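You operate a simulated robot arm through the tools that you are given. There is no shell and no other tool.

The job below is to be done with a simulated robot arm. You get a single attempt, and the scene is never put back.

## Task
Light ink pot V91 on the grey turntable with both goosenecks at brightness 3; show side 2; switch off.
Fine: slider on A+B; light off while the pot is carried; side 2 ends at the yellow pointer and gets there in the light.

Only the result counts: the job must be done as asked and must still hold three seconds after the hand-in. Knocking over, shifting, dropping, spilling or breaking anything else fails it.

## Robot
A 7-joint arm with a three-finger gripper, fixed in place. Base frame: the origin is at the foot of the arm, x ahead of it, y to its left, z up; the work surface is at about z = 950. Lengths are in mm, angles in degrees, forces in N, time in s.
Its first joint turns from -166.0 to 166.0 degrees. Payload 2.69 kg.
Tool frame: the origin (TCP) lies between the finger pads and is the grasp point; the fingertips stand 30 mm ahead of it; z points along the fingers, y is the line along which they close. The gripper opens to 128 mm. The gripper's body begins 117 mm behind the TCP.
Orientation is that of the tool frame in the base frame, as a unit quaternion [x, y, z, w]. With the fingers straight down and closing along the base's y, the tool's x points along the base's -x, its y along +y and its z along -z.

## Interface
- The arm moves only by the tool arm_command. Its argument "plan" is a list that holds one entry, the list of rows, each a list of 7 numbers: the shift along the tool's x, y, z in m, then the turn, a rotation vector about the tool's x, y, z in degrees, then the gripper command, from -1 (fully open) to 1 (shut), values between in proportion. In form: [[[tx, ty, tz, ax, ay, az, claw], ...]]. A call has 1 to 20 rows; each row is the pose to reach, as a shift and turn from the pose commanded when the call began, along the tool's axes at that moment. Rows are played at 5 a second. More than 50 mm and 8.6 degrees between two rows, or a gripper value outside its range, and nothing of the call is played. A pose out of reach is approached as far as the arm can. The call stops where the force on the tool passes 90 N (or 10 N more than at its start, if that is more) or the arm is blocked; 0.2 s more then pass. Each finger halts on what it meets, pressing with about 32 N; the grip force reading is that of the motor and also rises with nothing between the fingers. The clock runs only during rows and for 0.2 s after the last one: add rows that repeat a pose to give the fingers time. The reply holds the time, the measured pose of the TCP, the force on the tool along the base axes, the opening and the grip force, in the units named above and with some noise, with the torque about the TCP (base axes, N m) and any sound that the robot's microphone picked up.
- Cameras (640 x 400 px; columns grow to the right, rows downward): "scene" is fixed at [219.5, 647.9, 1715.4]; the picture's right is [-0.56, -0.83, 0.00], its down [-0.69, 0.47, -0.55] and it looks along [0.46, -0.31, -0.83] (base axes); focal length 236 px, centre (320, 200). "wrist" rides on the gripper at [58, 54, -131] in the tool frame; the picture's right is [-0.68, 0.74, 0.00], its down [-0.62, -0.56, -0.55] and it looks along [-0.40, -0.37, 0.84] (tool axes); focal length 234 px, centre (320, 200). There is no depth. A picture from a camera that has moved, and an enlarged one, comes with that camera's place and axes in the base frame and with its lens.
- snapshot(camera): a new picture of that camera. No time passes.
- slide_trunk(by): slides the trunk up (or, below 0, down) by that many mm; the arm rides with it, the base frame stays. It gives what a move gives, with no picture.
- inspect(camera, box): a new picture of the part [left, top, right, bottom] of that camera's present view, enlarged. No time passes.
- hand_in(): hands the job in; it is judged then, once.

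Nothing tells you positions but the pictures and the camera data. Unless the task says otherwise, let go and move clear before handing in.

The tools are called after ">>>" as name(argument=value, ...) on one line, values as JSON. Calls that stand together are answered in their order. arm_command: Moves the arm, as the interface text tells. Its arguments: {"type":"object","properties":{"plan":{"type":"array"}},"required":["plan"]} The other tools are called the same way: slide_trunk (by) slides the trunk up or down; snapshot (camera) takes a picture; inspect (camera, box) takes an enlarged picture of a part of a camera's view; hand_in () hands the job in.

At the start:

```text
clock: 0.0
ee_pos: [634.8, 346.9, 1388.5]
ee_rot: [0.0, 1.0, 0.0, 0.0]
ft_force: [0.3, 0.1, 0.7]
wrist_torque: [0.01, -0.03, 0.01]
gripper_width: 128.0
grasp_force: 0.0
trunk travel left (down, up): [-150.0, 200.0]
```

scene: 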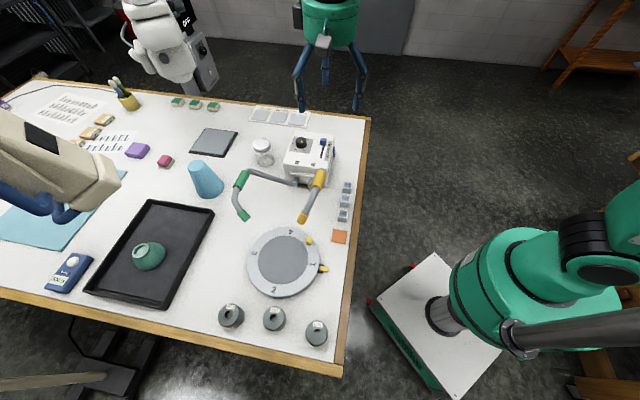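
wrist: 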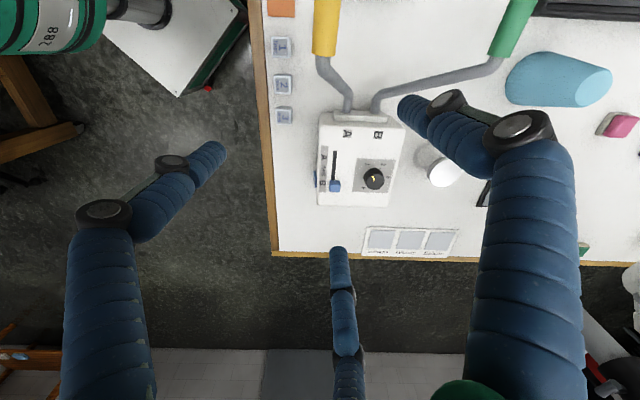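

I see a table with a grey turntable, three small ink pots near the table edge, a lamp box with two goosenecks (green and yellow), a slider and a knob. I'll look closer at each part before moving.

>>> inspect(camera="scene", box=[200, 210, 360, 360])

>>> inspect(camera="scene", box=[220, 100, 360, 230])

>>> inspect(camera="wrist", box=[260, 90, 460, 260])

>>> inspect(camera="scene", box=[210, 290, 340, 350])

```text
2.67 times, centred on (280, 285) of scene
camera zoom: at [219.5, 647.9, 1715.4], right [-0.56, -0.83, 0.0], down [-0.69, 0.47, -0.55], along [0.46, -0.31, -0.83], focal length 630 px, centre (427, -27)
```

zoom: 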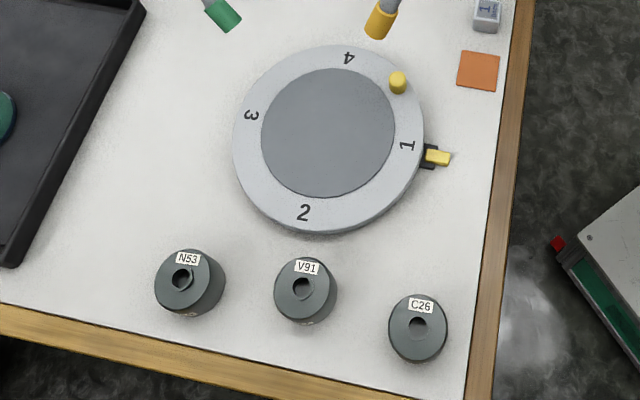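

```text
3.08 times, centred on (290, 165) of scene
camera zoom: at [219.5, 647.9, 1715.4], right [-0.56, -0.83, 0.0], down [-0.69, 0.47, -0.55], along [0.46, -0.31, -0.83], focal length 727 px, centre (412, 308)
```

zoom: 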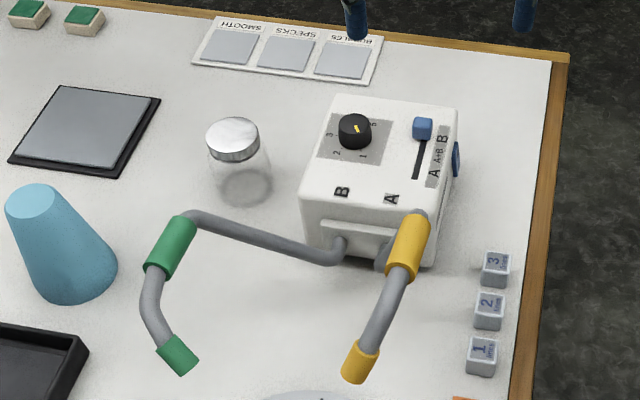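

```text
2.35 times, centred on (360, 175) of wrist
camera zoom: at [576.9, 401.0, 1519.4], right [0.68, 0.74, 0.0], down [0.62, -0.56, 0.55], along [0.4, -0.37, -0.84], focal length 551 px, centre (226, 259)
```

zoom: 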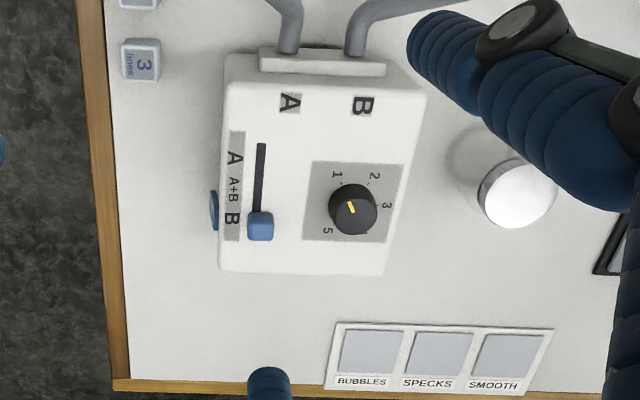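

```text
4.92 times, centred on (275, 320) of scene
camera zoom: at [219.5, 647.9, 1715.4], right [-0.56, -0.83, 0.0], down [-0.69, 0.47, -0.55], along [0.46, -0.31, -0.83], focal length 1164 px, centre (542, -391)
```

zoom: 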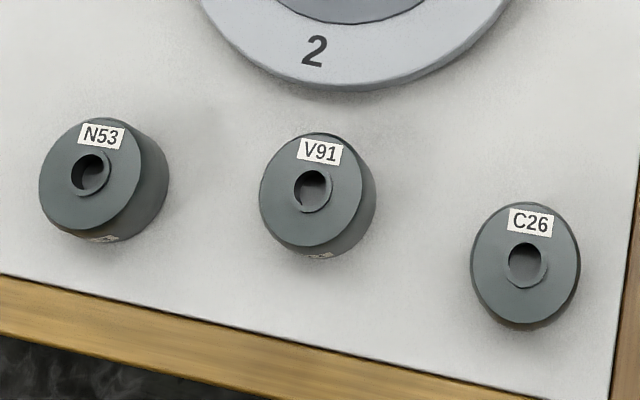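

The turntable is near (495, 605), V91 is the middle pot near (364, 703), and the lamp box slider is near (778, 256, 1085). The hand looks three-fingered in the picture, so first I'll close it in free air to see how the fingers move.

>>> arm_command(plan=[[[0, 0, 0, 0, 0, 0, 1], [0, 0, 0, 0, 0, 0, 1], [0, 0, 0, 0, 0, 0, 1], [0, 0, 0, 0, 0, 0, 1]]])

>>> snapshot(camera="wrist")

>>> inspect(camera="scene", box=[260, 0, 400, 120])

```text
clock: 1.0
ee_pos: [633.7, 346.3, 1387.8]
ee_rot: [-0.001, 1.0, -0.001, 0.0]
ft_force: [-0.9, 0.8, 0.8]
wrist_torque: [0.01, 0.03, 0.05]
gripper_width: 2.2
grasp_force: 31.6
trunk travel left (down, up): [-150.0, 200.0]
```

```text
taken
camera wrist: at [576.9, 401.0, 1519.4], right [0.68, 0.74, 0.0], down [0.62, -0.56, 0.55], along [0.4, -0.37, -0.84], focal length 234 px, centre (320, 200)
```

wrist: 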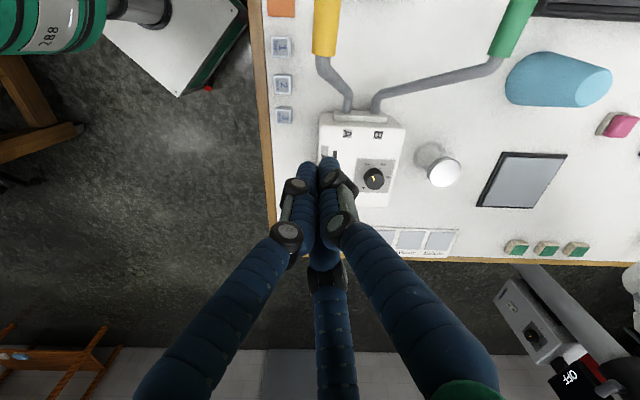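

```text
3.33 times, centred on (330, 60) of scene
camera zoom: at [219.5, 647.9, 1715.4], right [-0.56, -0.83, 0.0], down [-0.69, 0.47, -0.55], along [0.46, -0.31, -0.83], focal length 788 px, centre (287, 667)
```

zoom: 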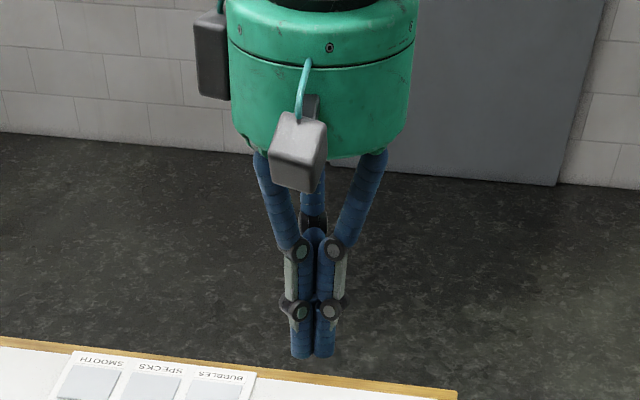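

The hand is drawn with three fingers that meet at the TCP, so I'll keep margins for that shape. The lamp box is rotated about 45° with its top near z = 1080, and next I'll move the wrist camera closer to read the slider, knob and button.

>>> arm_command(plan=[[[-0.016, -0.02, 0.03, 0, 0, 0, 1], [-0.032, -0.04, 0.06, 0, 0, 0, 1], [-0.048, -0.06, 0.09, 0, 0, 0, 1], [-0.064, -0.08, 0.12, 0, 0, 0, 1], [-0.08, -0.1, 0.15, 0, 0, 0, 1], [-0.095, -0.121, 0.175, 0, 0, 0, 1]]])

>>> snapshot(camera="wrist")

>>> snapshot(camera="scene")

```text
clock: 2.4
ee_pos: [730.4, 225.7, 1212.1]
ee_rot: [0.001, 1.0, 0.001, 0.0]
ft_force: [0.0, -0.2, -0.1]
wrist_torque: [-0.02, -0.02, 0.02]
gripper_width: 2.0
grasp_force: 31.9
trunk travel left (down, up): [-150.0, 200.0]
```

```text
taken
camera wrist: at [672.6, 279.6, 1343.3], right [0.68, 0.74, 0.0], down [0.62, -0.56, 0.55], along [0.4, -0.37, -0.84], focal length 234 px, centre (320, 200)
```

wrist: 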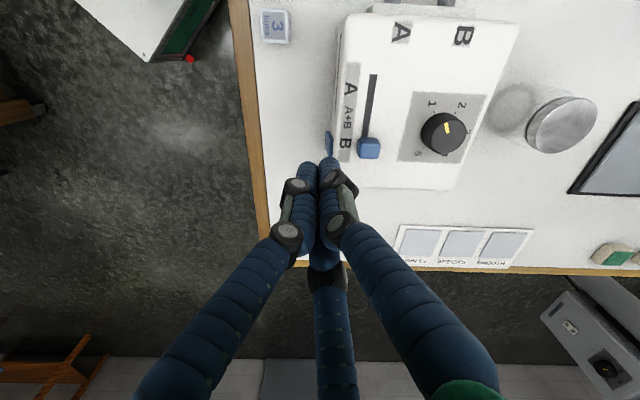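

```text
taken
```

scene: 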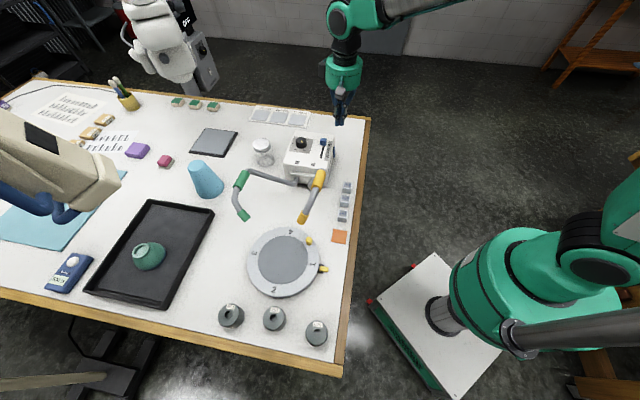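

>>> inspect(camera="wrist", box=[310, 0, 530, 200])

>>> inspect(camera="wrist", box=[390, 80, 500, 170])

>>> inspect(camera="scene", box=[270, 120, 350, 200])

>>> inspect(camera="scene", box=[30, 230, 110, 310])

```text
2.00 times, centred on (420, 100) of wrist
camera zoom: at [672.6, 279.6, 1343.3], right [0.68, 0.74, 0.0], down [0.62, -0.56, 0.55], along [0.4, -0.37, -0.84], focal length 468 px, centre (120, 400)
```

zoom: 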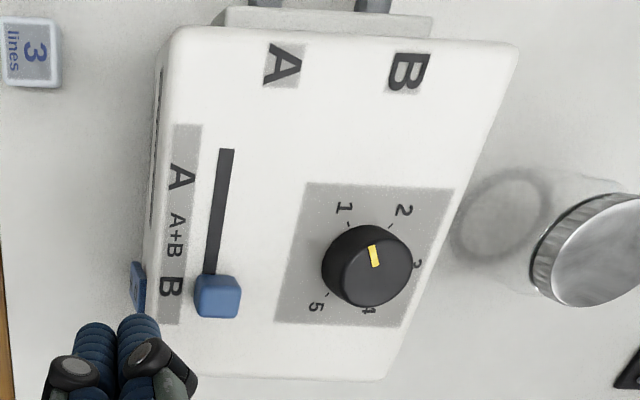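

```text
4.44 times, centred on (445, 125) of wrist
camera zoom: at [672.6, 279.6, 1343.3], right [0.68, 0.74, 0.0], down [0.62, -0.56, 0.55], along [0.4, -0.37, -0.84], focal length 1041 px, centre (-236, 533)
```

zoom: 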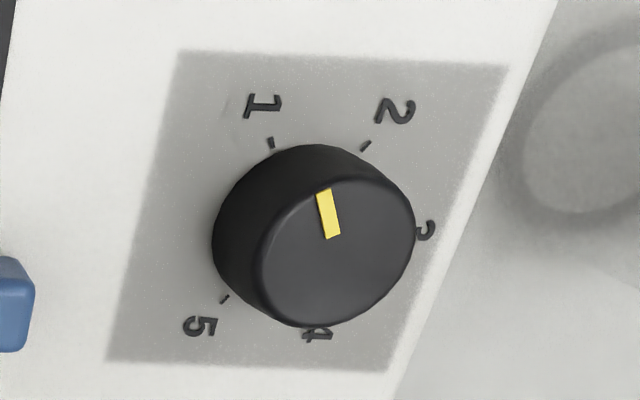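

```text
5.00 times, centred on (310, 160) of scene
camera zoom: at [219.5, 647.9, 1715.4], right [-0.56, -0.83, 0.0], down [-0.69, 0.47, -0.55], along [0.46, -0.31, -0.83], focal length 1182 px, centre (370, 400)
```

zoom: 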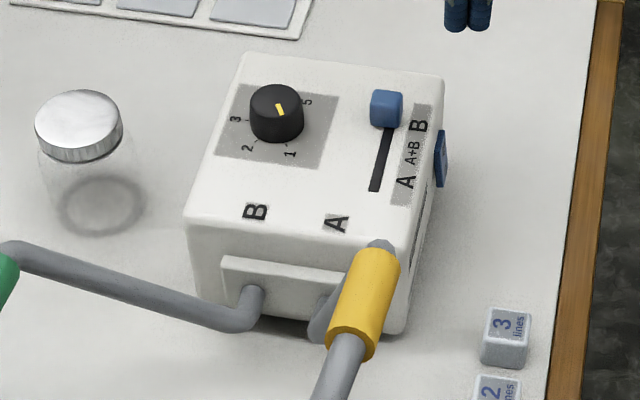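

```text
5.00 times, centred on (70, 270) of scene
camera zoom: at [219.5, 647.9, 1715.4], right [-0.56, -0.83, 0.0], down [-0.69, 0.47, -0.55], along [0.46, -0.31, -0.83], focal length 1182 px, centre (1570, -150)
```

zoom: 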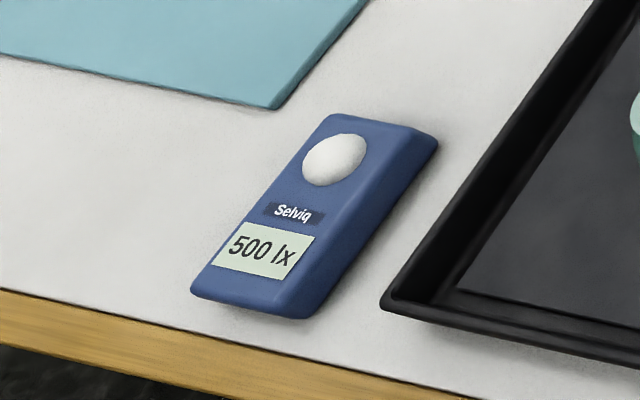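

The slider is at B, the knob points at 1 (3 is about 120° clockwise from it), and there is a blue switch on the side of the box facing the robot base. I'll zoom in on that switch, the heads and the rest of the table.

>>> inspect(camera="scene", box=[334, 138, 364, 168])

>>> inspect(camera="scene", box=[330, 170, 360, 250])

>>> inspect(camera="scene", box=[225, 165, 335, 255])

>>> inspect(camera="scene", box=[30, 80, 160, 170])

```text
13.33 times, centred on (349, 153) of scene
camera zoom: at [219.5, 647.9, 1715.4], right [-0.56, -0.83, 0.0], down [-0.69, 0.47, -0.55], along [0.46, -0.31, -0.83], focal length 3152 px, centre (-67, 827)
```

zoom: 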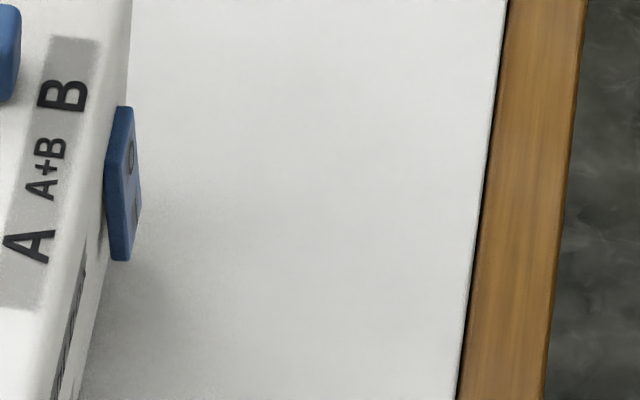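

```text
5.00 times, centred on (345, 210) of scene
camera zoom: at [219.5, 647.9, 1715.4], right [-0.56, -0.83, 0.0], down [-0.69, 0.47, -0.55], along [0.46, -0.31, -0.83], focal length 1182 px, centre (195, 150)
```

zoom: 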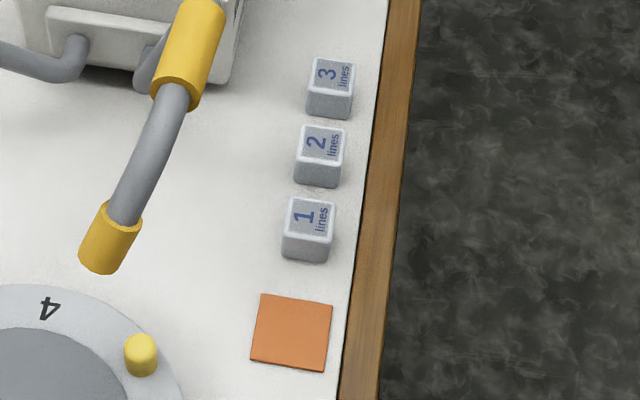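

```text
4.44 times, centred on (280, 210) of scene
camera zoom: at [219.5, 647.9, 1715.4], right [-0.56, -0.83, 0.0], down [-0.69, 0.47, -0.55], along [0.46, -0.31, -0.83], focal length 1051 px, centre (498, 156)
```

zoom: 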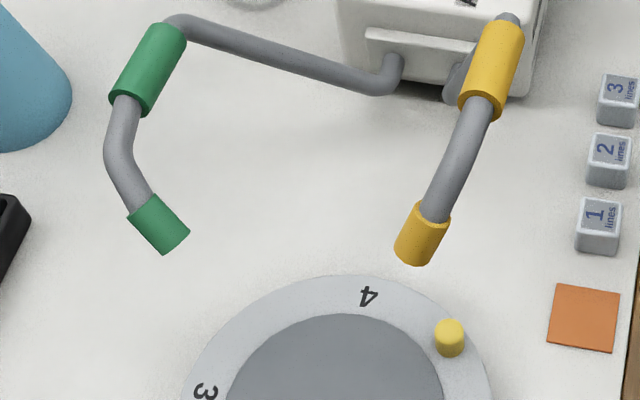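

```text
4.44 times, centred on (95, 125) of scene
camera zoom: at [219.5, 647.9, 1715.4], right [-0.56, -0.83, 0.0], down [-0.69, 0.47, -0.55], along [0.46, -0.31, -0.83], focal length 1051 px, centre (1320, 533)
```

zoom: 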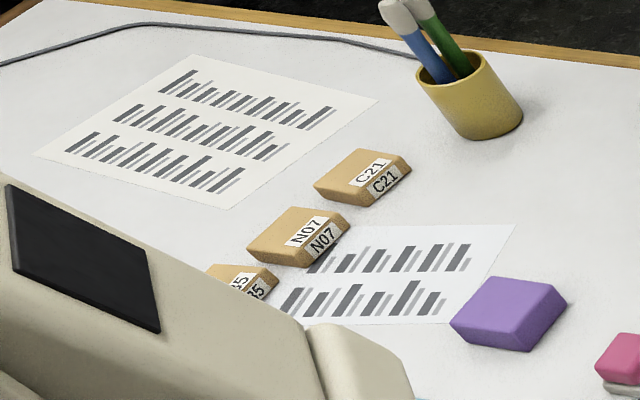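

The switch looks like a blue rocker on the side face. I'll turn the hand so its camera looks at that face and read its marks before choosing how to press it.

>>> arm_command(plan=[[[-0.003, -0.012, 0, 0, 0, -8, 1], [-0.006, -0.024, 0, 0, 0, -16, 1], [-0.009, -0.036, 0, 0, 0, -24, 1], [-0.012, -0.048, 0, 0, 0, -32, 1], [-0.015, -0.06, 0, 0, 0, -40, 1], [-0.018, -0.072, 0, 0, 0, -48, 1], [-0.021, -0.084, 0, 0, 0, -56, 1], [-0.024, -0.096, 0, 0, 0, -64, 1], [-0.027, -0.108, 0, 0, 0, -72, 1], [-0.03, -0.12, 0, 0, 0, -80, 1], [-0.03, -0.126, 0, 0, 0, -88, 1]]])

>>> snapshot(camera="wrist")

>>> snapshot(camera="scene")

```text
clock: 4.8
ee_pos: [761.3, 99.3, 1212.5]
ee_rot: [-0.696, 0.718, -0.001, 0.0]
ft_force: [0.2, -0.9, -0.2]
wrist_torque: [0.0, 0.02, -0.02]
gripper_width: 1.9
grasp_force: 31.8
trunk travel left (down, up): [-150.0, 200.0]
```

```text
taken
camera wrist: at [705.3, 43.2, 1344.2], right [-0.71, 0.7, 0.0], down [0.59, 0.6, 0.55], along [0.38, 0.39, -0.84], focal length 234 px, centre (320, 200)
```

wrist: 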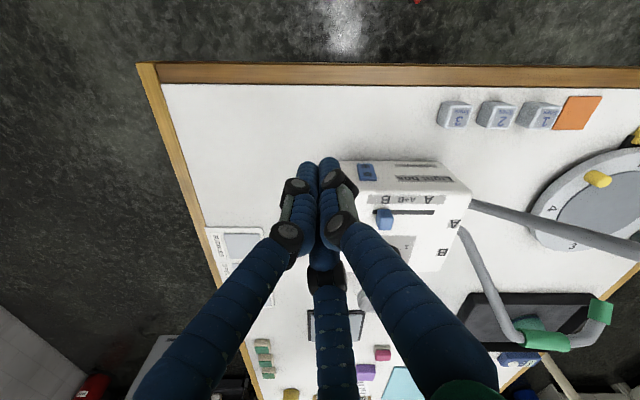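

```text
taken
```

scene: 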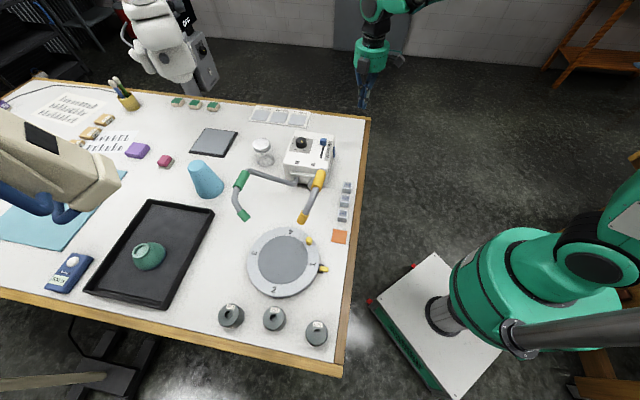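

The hand now looks down over the switch side of the box. I'll enlarge that part.

>>> inspect(camera="wrist", box=[330, 150, 480, 280])

>>> inspect(camera="wrist", box=[350, 155, 390, 190])

>>> inspect(camera="wrist", box=[440, 140, 640, 370])

```text
3.08 times, centred on (405, 215) of wrist
camera zoom: at [705.3, 43.2, 1344.2], right [-0.71, 0.7, 0.0], down [0.59, 0.6, 0.55], along [0.38, 0.39, -0.84], focal length 720 px, centre (58, 154)
```

zoom: 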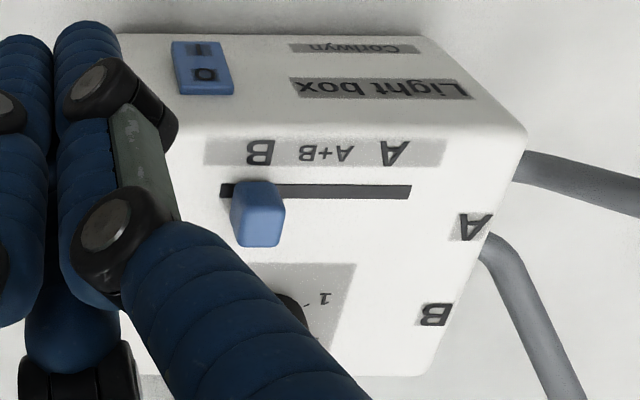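

```text
11.43 times, centred on (370, 172) of wrist
camera zoom: at [705.3, 43.2, 1344.2], right [-0.71, 0.7, 0.0], down [0.59, 0.6, 0.55], along [0.38, 0.39, -0.84], focal length 2676 px, centre (-251, 514)
```

zoom: 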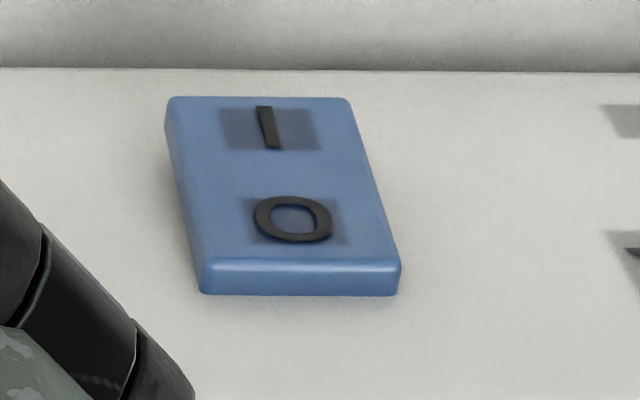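

```text
1.74 times, centred on (540, 255) of wrist
camera zoom: at [705.3, 43.2, 1344.2], right [-0.71, 0.7, 0.0], down [0.59, 0.6, 0.55], along [0.38, 0.39, -0.84], focal length 407 px, centre (-63, 104)
```

zoom: 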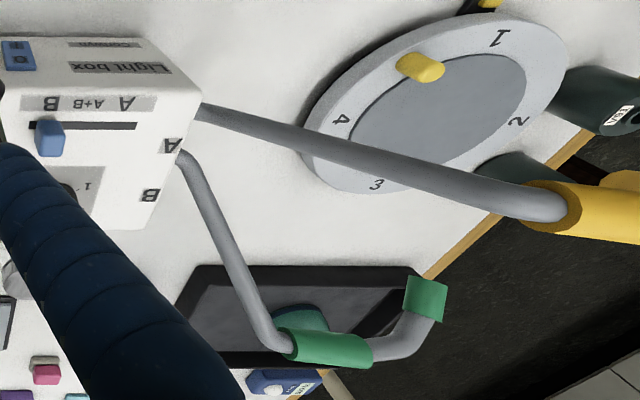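

The rocker centre is at about (766, 209, 1018), with O on the upper half and I on the lower half. Next I'll go over the turntable at a safe height, because the gooseneck heads look close to its peg.

>>> arm_command(plan=[[[0, 0, -0.04, 0, 0, 0, 1], [0, 0, -0.08, 0, 0, 0, 1], [0, 0, -0.118, 0, 0, 0, 1], [-0.0416, 0.0232, -0.118, 0, 0, 0, 1], [-0.0833, 0.0464, -0.118, 0, 0, 0, 1], [-0.1249, 0.0697, -0.118, 0, 0, 0, 1], [-0.1665, 0.0929, -0.118, 0, 0, 0, 1], [-0.2082, 0.1161, -0.118, 0, 0, 0, 1], [-0.2498, 0.1393, -0.118, 0, 0, 0, 1], [-0.2914, 0.1625, -0.118, 0, 0, 0, 1], [-0.3331, 0.1857, -0.118, 0, 0, 0, 1], [-0.3747, 0.209, -0.118, 0, 0, 0, 1], [-0.4163, 0.2322, -0.118, 0, 0, 0, 1], [-0.458, 0.2554, -0.118, 0, 0, 0, 1], [-0.4996, 0.2786, -0.118, 0, 0, 0, 1], [-0.4996, 0.2786, -0.087, 0, 0, 0, 1], [-0.4996, 0.2786, -0.057, 0, 0, 0, 1]]])

>>> snapshot(camera="wrist")

>>> snapshot(camera="scene")

```text
clock: 8.4
ee_pos: [499.8, 610.4, 1270.5]
ee_rot: [-0.694, 0.72, 0.0, 0.0]
ft_force: [-0.1, -0.3, -0.6]
wrist_torque: [0.03, 0.06, -0.01]
gripper_width: 1.9
grasp_force: 31.3
trunk travel left (down, up): [-150.0, 200.0]
```

```text
taken
camera wrist: at [444.8, 553.9, 1401.7], right [-0.71, 0.7, 0.0], down [0.59, 0.6, 0.55], along [0.38, 0.39, -0.84], focal length 234 px, centre (320, 200)
```

wrist: 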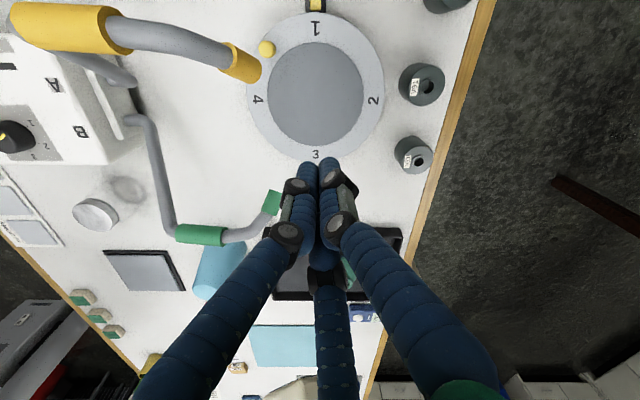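

```text
taken
```

scene: 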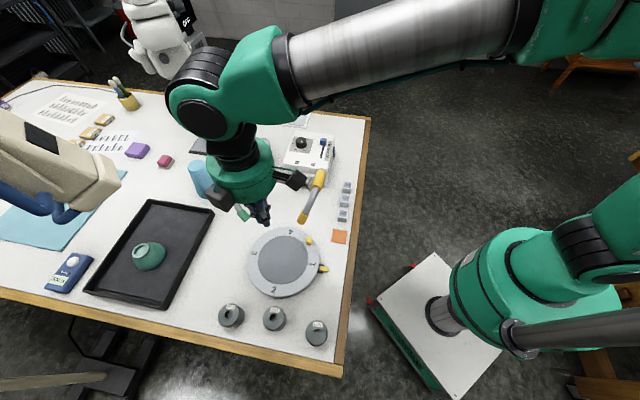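

>>> inspect(camera="wrist", box=[230, 0, 400, 170])

>>> inspect(camera="wrist", box=[210, 0, 350, 90])

>>> inspect(camera="wrist", box=[380, 40, 480, 190])

>>> inspect(camera="wrist", box=[0, 80, 300, 280])

```text
2.35 times, centred on (315, 85) of wrist
camera zoom: at [444.8, 553.9, 1401.7], right [-0.71, 0.7, 0.0], down [0.59, 0.6, 0.55], along [0.38, 0.39, -0.84], focal length 551 px, centre (332, 471)
```

zoom: 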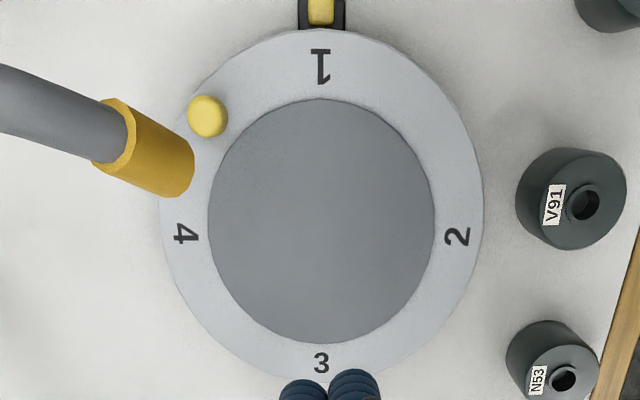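

```text
4.44 times, centred on (280, 45) of wrist
camera zoom: at [444.8, 553.9, 1401.7], right [-0.71, 0.7, 0.0], down [0.59, 0.6, 0.55], along [0.38, 0.39, -0.84], focal length 1041 px, centre (498, 889)
```

zoom: 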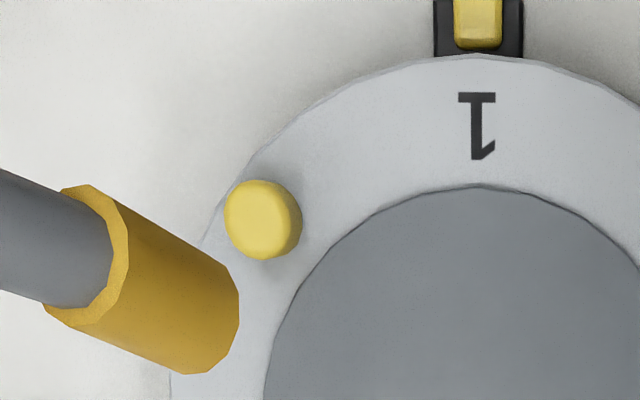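

```text
2.67 times, centred on (430, 115) of wrist
camera zoom: at [444.8, 553.9, 1401.7], right [-0.71, 0.7, 0.0], down [0.59, 0.6, 0.55], along [0.38, 0.39, -0.84], focal length 624 px, centre (27, 427)
```

zoom: 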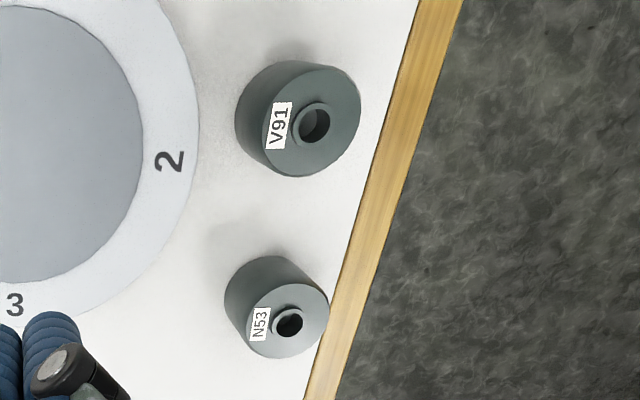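

```text
2.00 times, centred on (150, 180) of wrist
camera zoom: at [444.8, 553.9, 1401.7], right [-0.71, 0.7, 0.0], down [0.59, 0.6, 0.55], along [0.38, 0.39, -0.84], focal length 468 px, centre (660, 240)
```

zoom: 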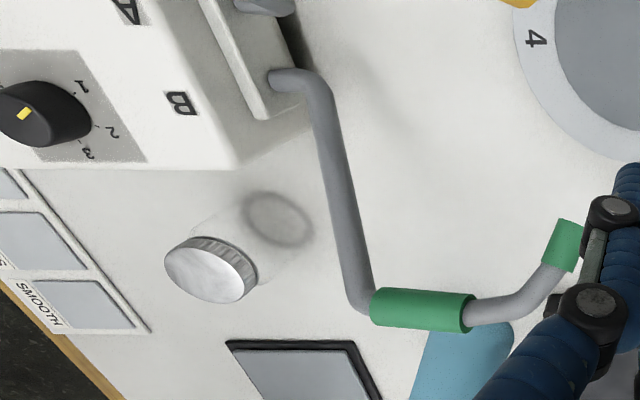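

The turntable centre is near (501, 601) with its top at about z = 986, its peg is at (499, 503), and the yellow head hangs over the peg, so that push will need a tilted hand. Label 1 is at the pointer now, so label 2 needs a 90° counter-clockwise turn; first I'll go to the slider.

>>> arm_command(plan=[[[0, 0, -0.05, 0, 0, 0, 1], [0.0343, -0.0289, -0.05, 0, 0, 4.25, 1], [0.0686, -0.0578, -0.05, 0, 0, 8.5, 1], [0.1029, -0.0867, -0.05, 0, 0, 12.75, 1], [0.1372, -0.1156, -0.05, 0, 0, 17, 1], [0.1716, -0.1445, -0.05, 0, 0, 21.25, 1], [0.2059, -0.1733, -0.05, 0, 0, 25.5, 1], [0.2402, -0.2022, -0.05, 0, 0, 29.75, 1], [0.2745, -0.2311, -0.05, 0, 0, 34, 1], [0.3088, -0.26, -0.05, 0, 0, 38.25, 1], [0.3431, -0.2889, -0.05, 0, 0, 42.5, 0.22], [0.3431, -0.2889, -0.01, 0, 0, 42.5, 0.22], [0.3431, -0.2889, 0.03, 0, 0, 42.5, 0.22], [0.3431, -0.2889, 0.06, 0, 0, 42.5, 0.22]]])

>>> snapshot(camera="wrist")

>>> inspect(camera="wrist", box=[250, 100, 410, 220])

>>> inspect(camera="scene", box=[250, 80, 370, 200])

```text
clock: 11.4
ee_pos: [776.5, 255.7, 1210.0]
ee_rot: [-0.387, 0.922, 0.0, 0.001]
ft_force: [0.2, 1.0, -0.3]
wrist_torque: [0.0, -0.01, -0.05]
gripper_width: 49.8
grasp_force: 0.1
trunk travel left (down, up): [-150.0, 200.0]
```

```text
taken
camera wrist: at [697.9, 253.0, 1341.1], right [-0.05, 1.0, 0.0], down [0.84, 0.04, 0.55], along [0.55, 0.03, -0.84], focal length 234 px, centre (320, 200)
```

wrist: 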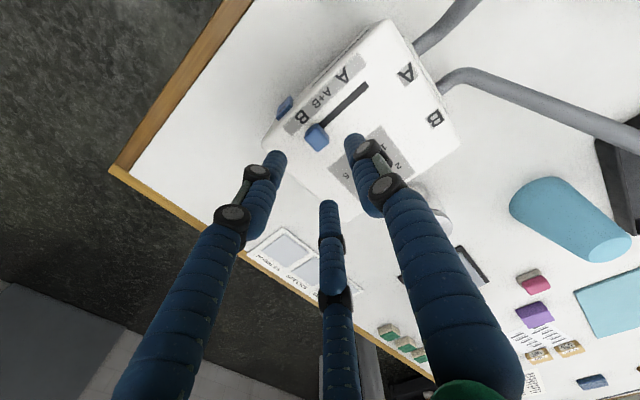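

```text
3.33 times, centred on (330, 160) of wrist
camera zoom: at [697.9, 253.0, 1341.1], right [-0.05, 1.0, 0.0], down [0.84, 0.04, 0.55], along [0.55, 0.03, -0.84], focal length 781 px, centre (287, 333)
```

zoom: 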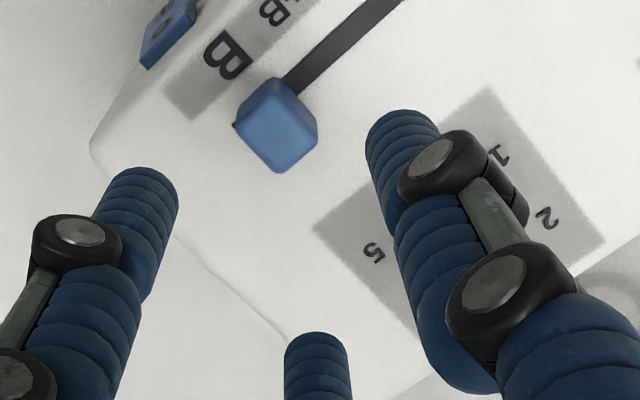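

```text
3.33 times, centred on (310, 140) of scene
camera zoom: at [219.5, 647.9, 1715.4], right [-0.56, -0.83, 0.0], down [-0.69, 0.47, -0.55], along [0.46, -0.31, -0.83], focal length 788 px, centre (353, 400)
```

zoom: 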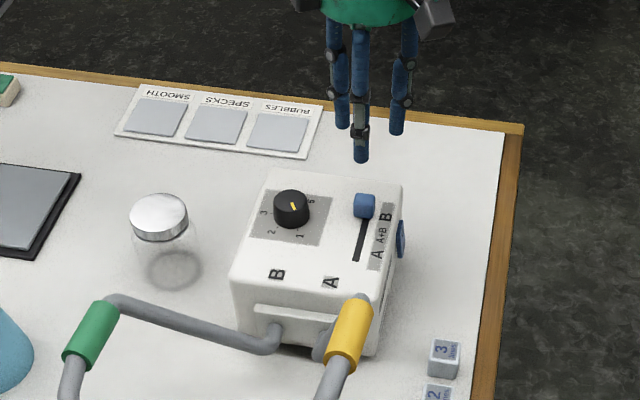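

The open fingers straddle the slider knob, aligned along the slot. I'll lower onto it and close gently.

>>> arm_command(plan=[[[0, 0, 0.03, 0, 0, 0, 0.22], [0, 0, 0.06, 0, 0, 0, 0.22], [0, 0, 0.08, 0, 0, 0, 0.22], [0, 0, 0.09, 0, 0, 0, 0.22], [0, 0, 0.095, 0, 0, 0, 0.22]]])

>>> snapshot(camera="wrist")

>>> inspect(camera="scene", box=[270, 80, 350, 180])

```text
clock: 12.6
ee_pos: [775.8, 255.8, 1114.6]
ee_rot: [-0.387, 0.922, 0.0, 0.0]
ft_force: [-0.2, -0.6, -0.2]
wrist_torque: [-0.02, -0.02, -0.01]
gripper_width: 49.8
grasp_force: 0.0
trunk travel left (down, up): [-150.0, 200.0]
```

```text
taken
camera wrist: at [697.0, 252.2, 1246.2], right [-0.05, 1.0, 0.0], down [0.84, 0.04, 0.55], along [0.55, 0.03, -0.84], focal length 234 px, centre (320, 200)
```

wrist: 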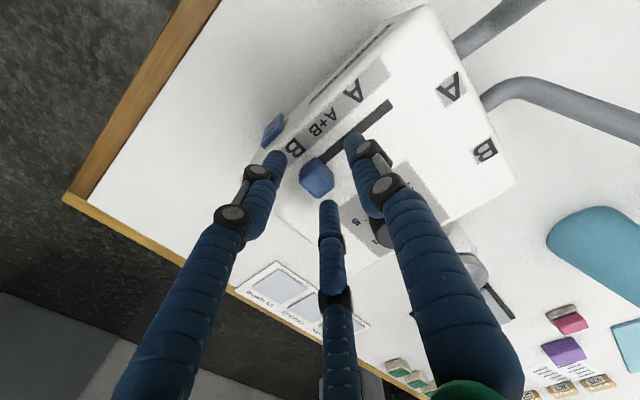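

```text
4.00 times, centred on (310, 130) of scene
camera zoom: at [219.5, 647.9, 1715.4], right [-0.56, -0.83, 0.0], down [-0.69, 0.47, -0.55], along [0.46, -0.31, -0.83], focal length 946 px, centre (360, 480)
```

zoom: 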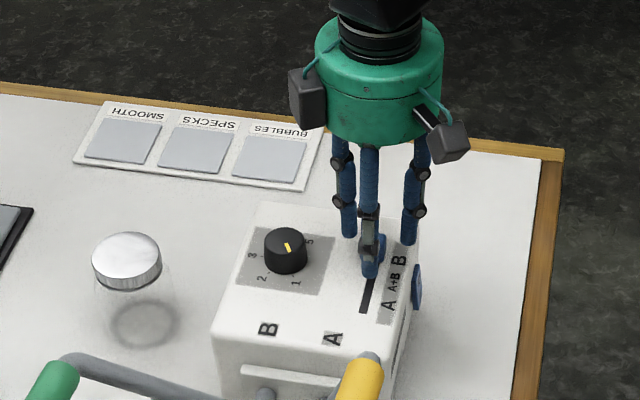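

>>> arm_command(plan=[[[0, 0, 0, 0, 0, 0, 0.5], [0, 0, 0, 0, 0, 0, 0.8], [0, 0, 0, 0, 0, 0, 0.8], [0, 0, 0, 0, 0, 0, 0.8]]])

>>> snapshot(camera="wrist")

```text
clock: 13.6
ee_pos: [777.8, 256.7, 1114.0]
ee_rot: [-0.387, 0.922, 0.0, 0.0]
ft_force: [22.7, 22.0, -4.2]
wrist_torque: [0.59, -0.55, 0.38]
gripper_width: 31.6
grasp_force: 14.0
trunk travel left (down, up): [-150.0, 200.0]
```

```text
taken
camera wrist: at [698.7, 253.9, 1246.2], right [-0.05, 1.0, 0.0], down [0.83, 0.04, 0.55], along [0.55, 0.03, -0.84], focal length 234 px, centre (320, 200)
```

wrist: 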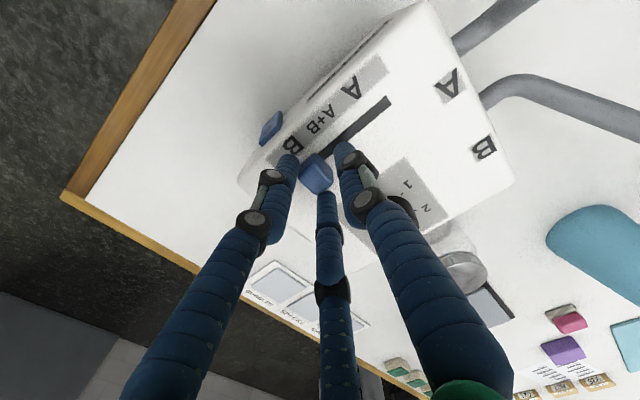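

The sideways force shows the hand really closes with three fingers, and the knob sits a few millimetres off centre. I'll open slightly, shift about 3 mm and close again before dragging it.

>>> arm_command(plan=[[[0, 0, 0, 0, 0, 0, 0.42], [-0.003, 0, 0, 0, 0, 0, 0.42], [-0.003, 0, 0, 0, 0, 0, 0.6], [-0.003, 0, 0, 0, 0, 0, 0.6], [-0.003, 0, 0, 0, 0, 0, 0.6]]])

>>> inspect(camera="wrist", box=[250, 100, 410, 220])

```text
clock: 14.8
ee_pos: [778.3, 258.8, 1114.4]
ee_rot: [-0.386, 0.922, 0.0, 0.0]
ft_force: [5.0, 4.0, -3.6]
wrist_torque: [0.11, -0.07, 0.08]
gripper_width: 30.6
grasp_force: 4.1
trunk travel left (down, up): [-150.0, 200.0]
```

```text
3.33 times, centred on (330, 160) of wrist
camera zoom: at [699.5, 254.8, 1246.0], right [-0.05, 1.0, 0.0], down [0.84, 0.04, 0.55], along [0.55, 0.03, -0.84], focal length 781 px, centre (287, 333)
```

zoom: 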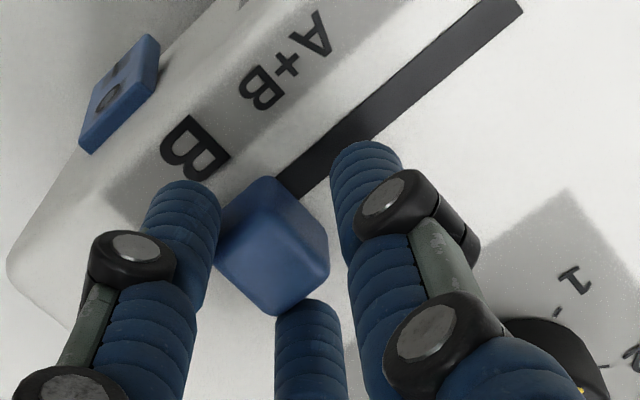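

>>> arm_command(plan=[[[0, 0.004, 0, 0, 0, 0, 0.6], [0, 0.008, 0, 0, 0, 0, 0.6], [0, 0.012, 0, 0, 0, 0, 0.6], [0, 0.016, 0, 0, 0, 0, 0.6], [0, 0.02, 0, 0, 0, 0, 0.6], [0, 0.024, 0, 0, 0, 0, 0.6], [0, 0.024, 0, 0, 0, 0, 0.6]]])

>>> inspect(camera="wrist", box=[250, 100, 410, 220])

>>> inspect(camera="scene", box=[290, 110, 350, 190])

```text
clock: 16.4
ee_pos: [760.8, 276.2, 1114.4]
ee_rot: [-0.386, 0.922, 0.0, 0.0]
ft_force: [5.4, 5.4, -2.1]
wrist_torque: [0.16, -0.09, 0.08]
gripper_width: 30.2
grasp_force: 3.4
trunk travel left (down, up): [-150.0, 200.0]
```

```text
3.33 times, centred on (330, 160) of wrist
camera zoom: at [682.2, 272.0, 1246.4], right [-0.05, 1.0, 0.0], down [0.84, 0.04, 0.55], along [0.55, 0.03, -0.84], focal length 781 px, centre (287, 333)
```

zoom: 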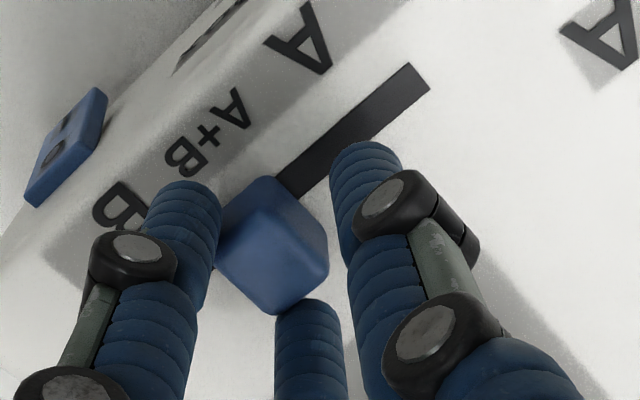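

```text
5.00 times, centred on (320, 150) of scene
camera zoom: at [219.5, 647.9, 1715.4], right [-0.56, -0.83, 0.0], down [-0.69, 0.47, -0.55], along [0.46, -0.31, -0.83], focal length 1182 px, centre (320, 450)
```

zoom: 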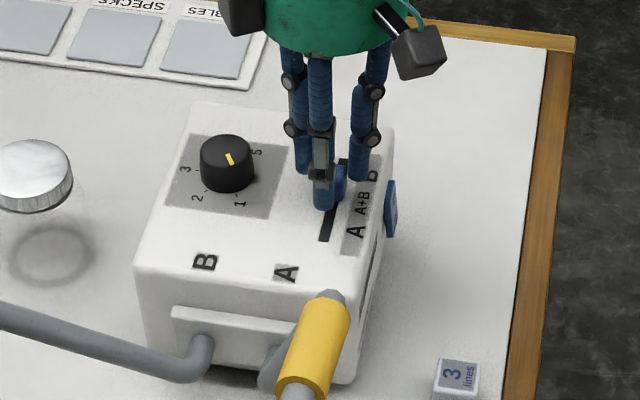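

The slider moved about 25 mm and is now roughly 3–4 mm short of the A+B mark. I'll finish the move, then open, rise and look.

>>> arm_command(plan=[[[0, 0.002, 0, 0, 0, 0, 0.6], [0, 0.0038, 0, 0, 0, 0, 0.6], [0, 0.0038, 0, 0, 0, 0, 0.6], [0, 0.0038, 0, 0, 0, 0, 0.3], [0, 0.0038, 0, 0, 0, 0, 0.22], [0, 0.0038, -0.03, 0, 0, 0, 0.22], [0, 0.0038, -0.07, 0, 0, 0, 0.22], [0, 0.0038, -0.09, 0, 0, 0, 0.22]]])

>>> snapshot(camera="wrist")

>>> inspect(camera="wrist", box=[250, 20, 450, 180])

>>> inspect(camera="scene", box=[290, 110, 350, 190])

```text
clock: 18.2
ee_pos: [758.7, 278.7, 1206.0]
ee_rot: [-0.387, 0.922, 0.0, 0.0]
ft_force: [0.3, -0.4, 0.2]
wrist_torque: [0.01, -0.01, 0.01]
gripper_width: 49.7
grasp_force: 0.1
trunk travel left (down, up): [-150.0, 200.0]
```

```text
taken
camera wrist: at [678.9, 274.4, 1336.7], right [-0.05, 1.0, 0.0], down [0.83, 0.04, 0.55], along [0.55, 0.03, -0.84], focal length 234 px, centre (320, 200)
```

wrist: 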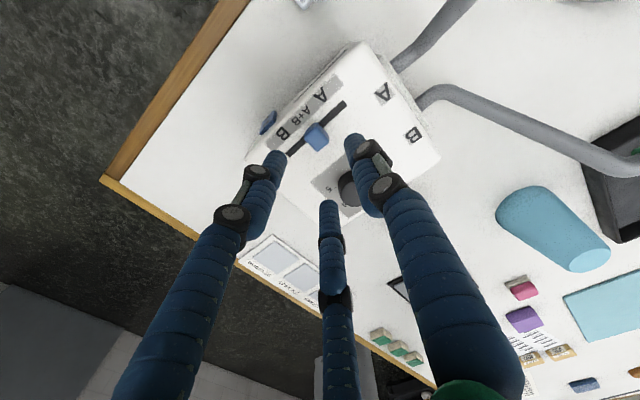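

```text
2.50 times, centred on (350, 100) of wrist
camera zoom: at [678.9, 274.4, 1336.7], right [-0.05, 1.0, 0.0], down [0.83, 0.04, 0.55], along [0.55, 0.03, -0.84], focal length 585 px, centre (245, 450)
```

zoom: 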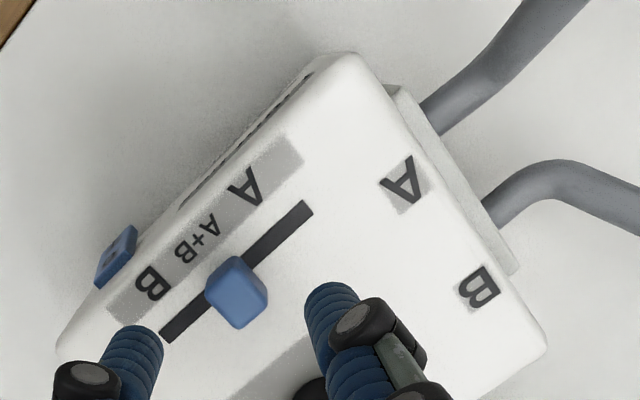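

```text
5.00 times, centred on (320, 150) of scene
camera zoom: at [219.5, 647.9, 1715.4], right [-0.56, -0.83, 0.0], down [-0.69, 0.47, -0.55], along [0.46, -0.31, -0.83], focal length 1182 px, centre (320, 450)
```

zoom: 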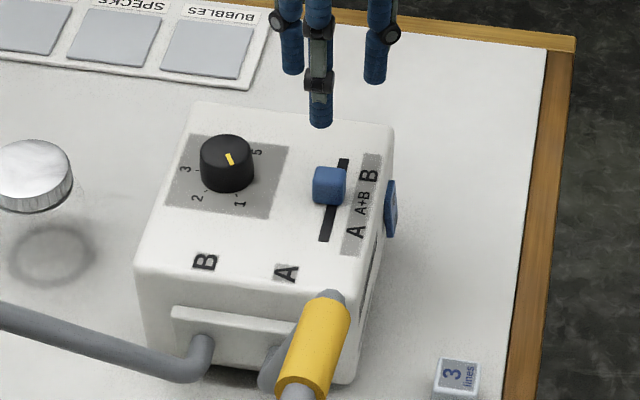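

The slider now sits exactly at mid-slot, at A+B. Next I'll centre the hand above the brightness knob, with the fingers opened to about 64 mm.

>>> arm_command(plan=[[[-0.026, -0.004, 0, 0, 0, 0, 0.1], [-0.052, -0.008, 0, 0, 0, 0, 0], [-0.0781, -0.0119, 0, 0, 0, 0, 0], [-0.0781, -0.0119, 0, 0, 0, 0, 0]]])

>>> snapshot(camera="wrist")

>>> inspect(camera="wrist", box=[240, 80, 420, 200])

>>> inspect(camera="scene", box=[270, 60, 350, 160])

```text
clock: 19.2
ee_pos: [821.2, 325.6, 1204.6]
ee_rot: [-0.387, 0.922, 0.0, 0.0]
ft_force: [0.1, -0.5, -0.2]
wrist_torque: [0.0, 0.02, 0.0]
gripper_width: 63.8
grasp_force: 0.0
trunk travel left (down, up): [-150.0, 200.0]
```

```text
taken
camera wrist: at [742.7, 322.0, 1336.2], right [-0.05, 1.0, 0.0], down [0.84, 0.04, 0.55], along [0.55, 0.03, -0.84], focal length 234 px, centre (320, 200)
```

wrist: 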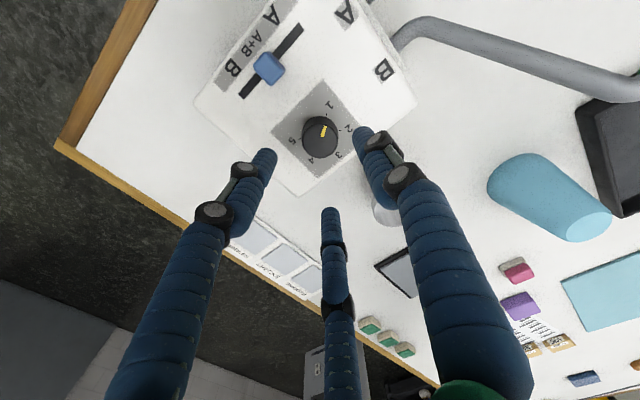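

```text
3.33 times, centred on (330, 140) of wrist
camera zoom: at [742.7, 322.0, 1336.2], right [-0.05, 1.0, 0.0], down [0.84, 0.04, 0.55], along [0.55, 0.03, -0.84], focal length 781 px, centre (287, 400)
```

zoom: 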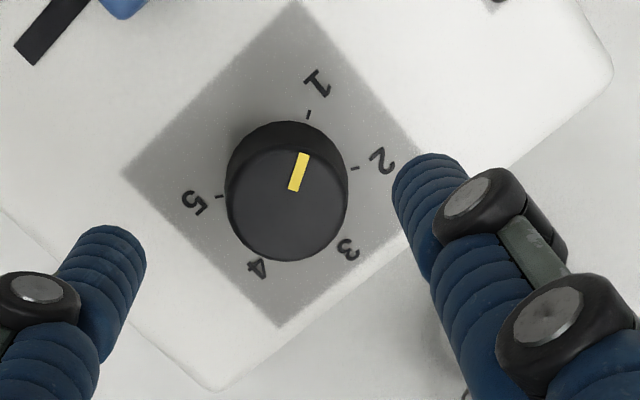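

```text
4.00 times, centred on (310, 110) of scene
camera zoom: at [219.5, 647.9, 1715.4], right [-0.56, -0.83, 0.0], down [-0.69, 0.47, -0.55], along [0.46, -0.31, -0.83], focal length 946 px, centre (360, 560)
```

zoom: 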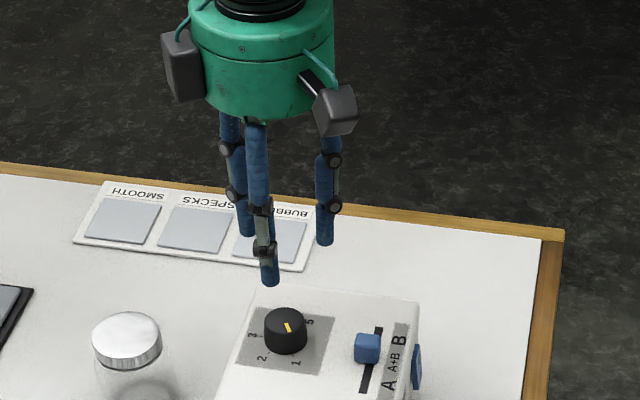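

The knob centre is at about (825, 326.5). I'll shift onto it, lower, and first close softly to check the centring.

>>> arm_command(plan=[[[-0.0033, -0.0021, 0.03, 0, 0, 0, 0], [-0.0033, -0.0021, 0.06, 0, 0, 0, 0], [-0.0033, -0.0021, 0.085, 0, 0, 0, 0], [-0.0033, -0.0021, 0.0955, 0, 0, 0, 0], [-0.0033, -0.0021, 0.0955, 0, 0, 0, 0.3], [-0.0033, -0.0021, 0.0955, 0, 0, 0, 0.5], [-0.0033, -0.0021, 0.0955, 0, 0, 0, 0.5]]])

>>> inspect(camera="wrist", box=[240, 80, 420, 220])

```text
clock: 20.8
ee_pos: [826.9, 325.9, 1108.9]
ee_rot: [-0.386, 0.922, 0.0, 0.0]
ft_force: [12.3, 2.7, -0.2]
wrist_torque: [0.06, -0.33, 0.0]
gripper_width: 40.5
grasp_force: 6.4
trunk travel left (down, up): [-150.0, 200.0]
```

```text
2.86 times, centred on (330, 150) of wrist
camera zoom: at [747.9, 322.0, 1240.2], right [-0.05, 1.0, 0.0], down [0.83, 0.04, 0.55], along [0.55, 0.03, -0.84], focal length 669 px, centre (291, 343)
```

zoom: 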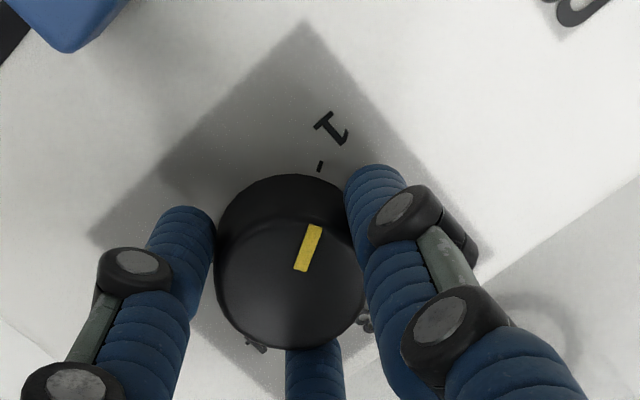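

>>> arm_command(plan=[[[0, 0, 0, 0, 0, 0, 0.3], [-0.0024, -0.0016, 0, 0, 0, 0, 0.3], [-0.0024, -0.0016, 0, 0, 0, 0, 0.5], [-0.0024, -0.0016, 0, 0, 0, 0, 0.5], [-0.0024, -0.0016, 0, 0, 0, 0, 0.5]]])

```text
clock: 22.0
ee_pos: [827.8, 325.6, 1109.1]
ee_rot: [-0.387, 0.922, -0.001, 0.0]
ft_force: [-10.0, -6.9, 1.5]
wrist_torque: [-0.28, 0.52, -0.11]
gripper_width: 39.3
grasp_force: 44.9
trunk travel left (down, up): [-150.0, 200.0]
```

>>> arm_command(plan=[[[0, 0, 0, 0, 0, 0, 0.3], [0.0013, 0.0004, 0, 0, 0, 0, 0.3], [0.0013, 0.0004, 0, 0, 0, 0, 0.5], [0.0013, 0.0004, 0, 0, 0, 0, 0.5], [0.0013, 0.0004, 0, 0, 0, 0, 0.5], [0.0013, 0.0004, 0, 0, 0, 0, 0.5]]])

>>> inspect(camera="wrist", box=[240, 80, 420, 220])

```text
clock: 23.4
ee_pos: [827.8, 325.8, 1108.6]
ee_rot: [-0.387, 0.922, 0.0, 0.0]
ft_force: [1.2, 0.5, -1.7]
wrist_torque: [0.01, -0.07, 0.01]
gripper_width: 39.2
grasp_force: 45.0
trunk travel left (down, up): [-150.0, 200.0]
```

```text
2.86 times, centred on (330, 150) of wrist
camera zoom: at [748.4, 321.9, 1240.4], right [-0.05, 1.0, 0.0], down [0.84, 0.04, 0.55], along [0.55, 0.03, -0.84], focal length 669 px, centre (291, 343)
```

zoom: 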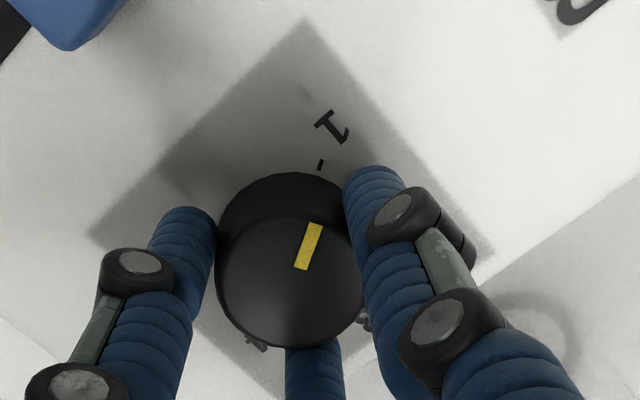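

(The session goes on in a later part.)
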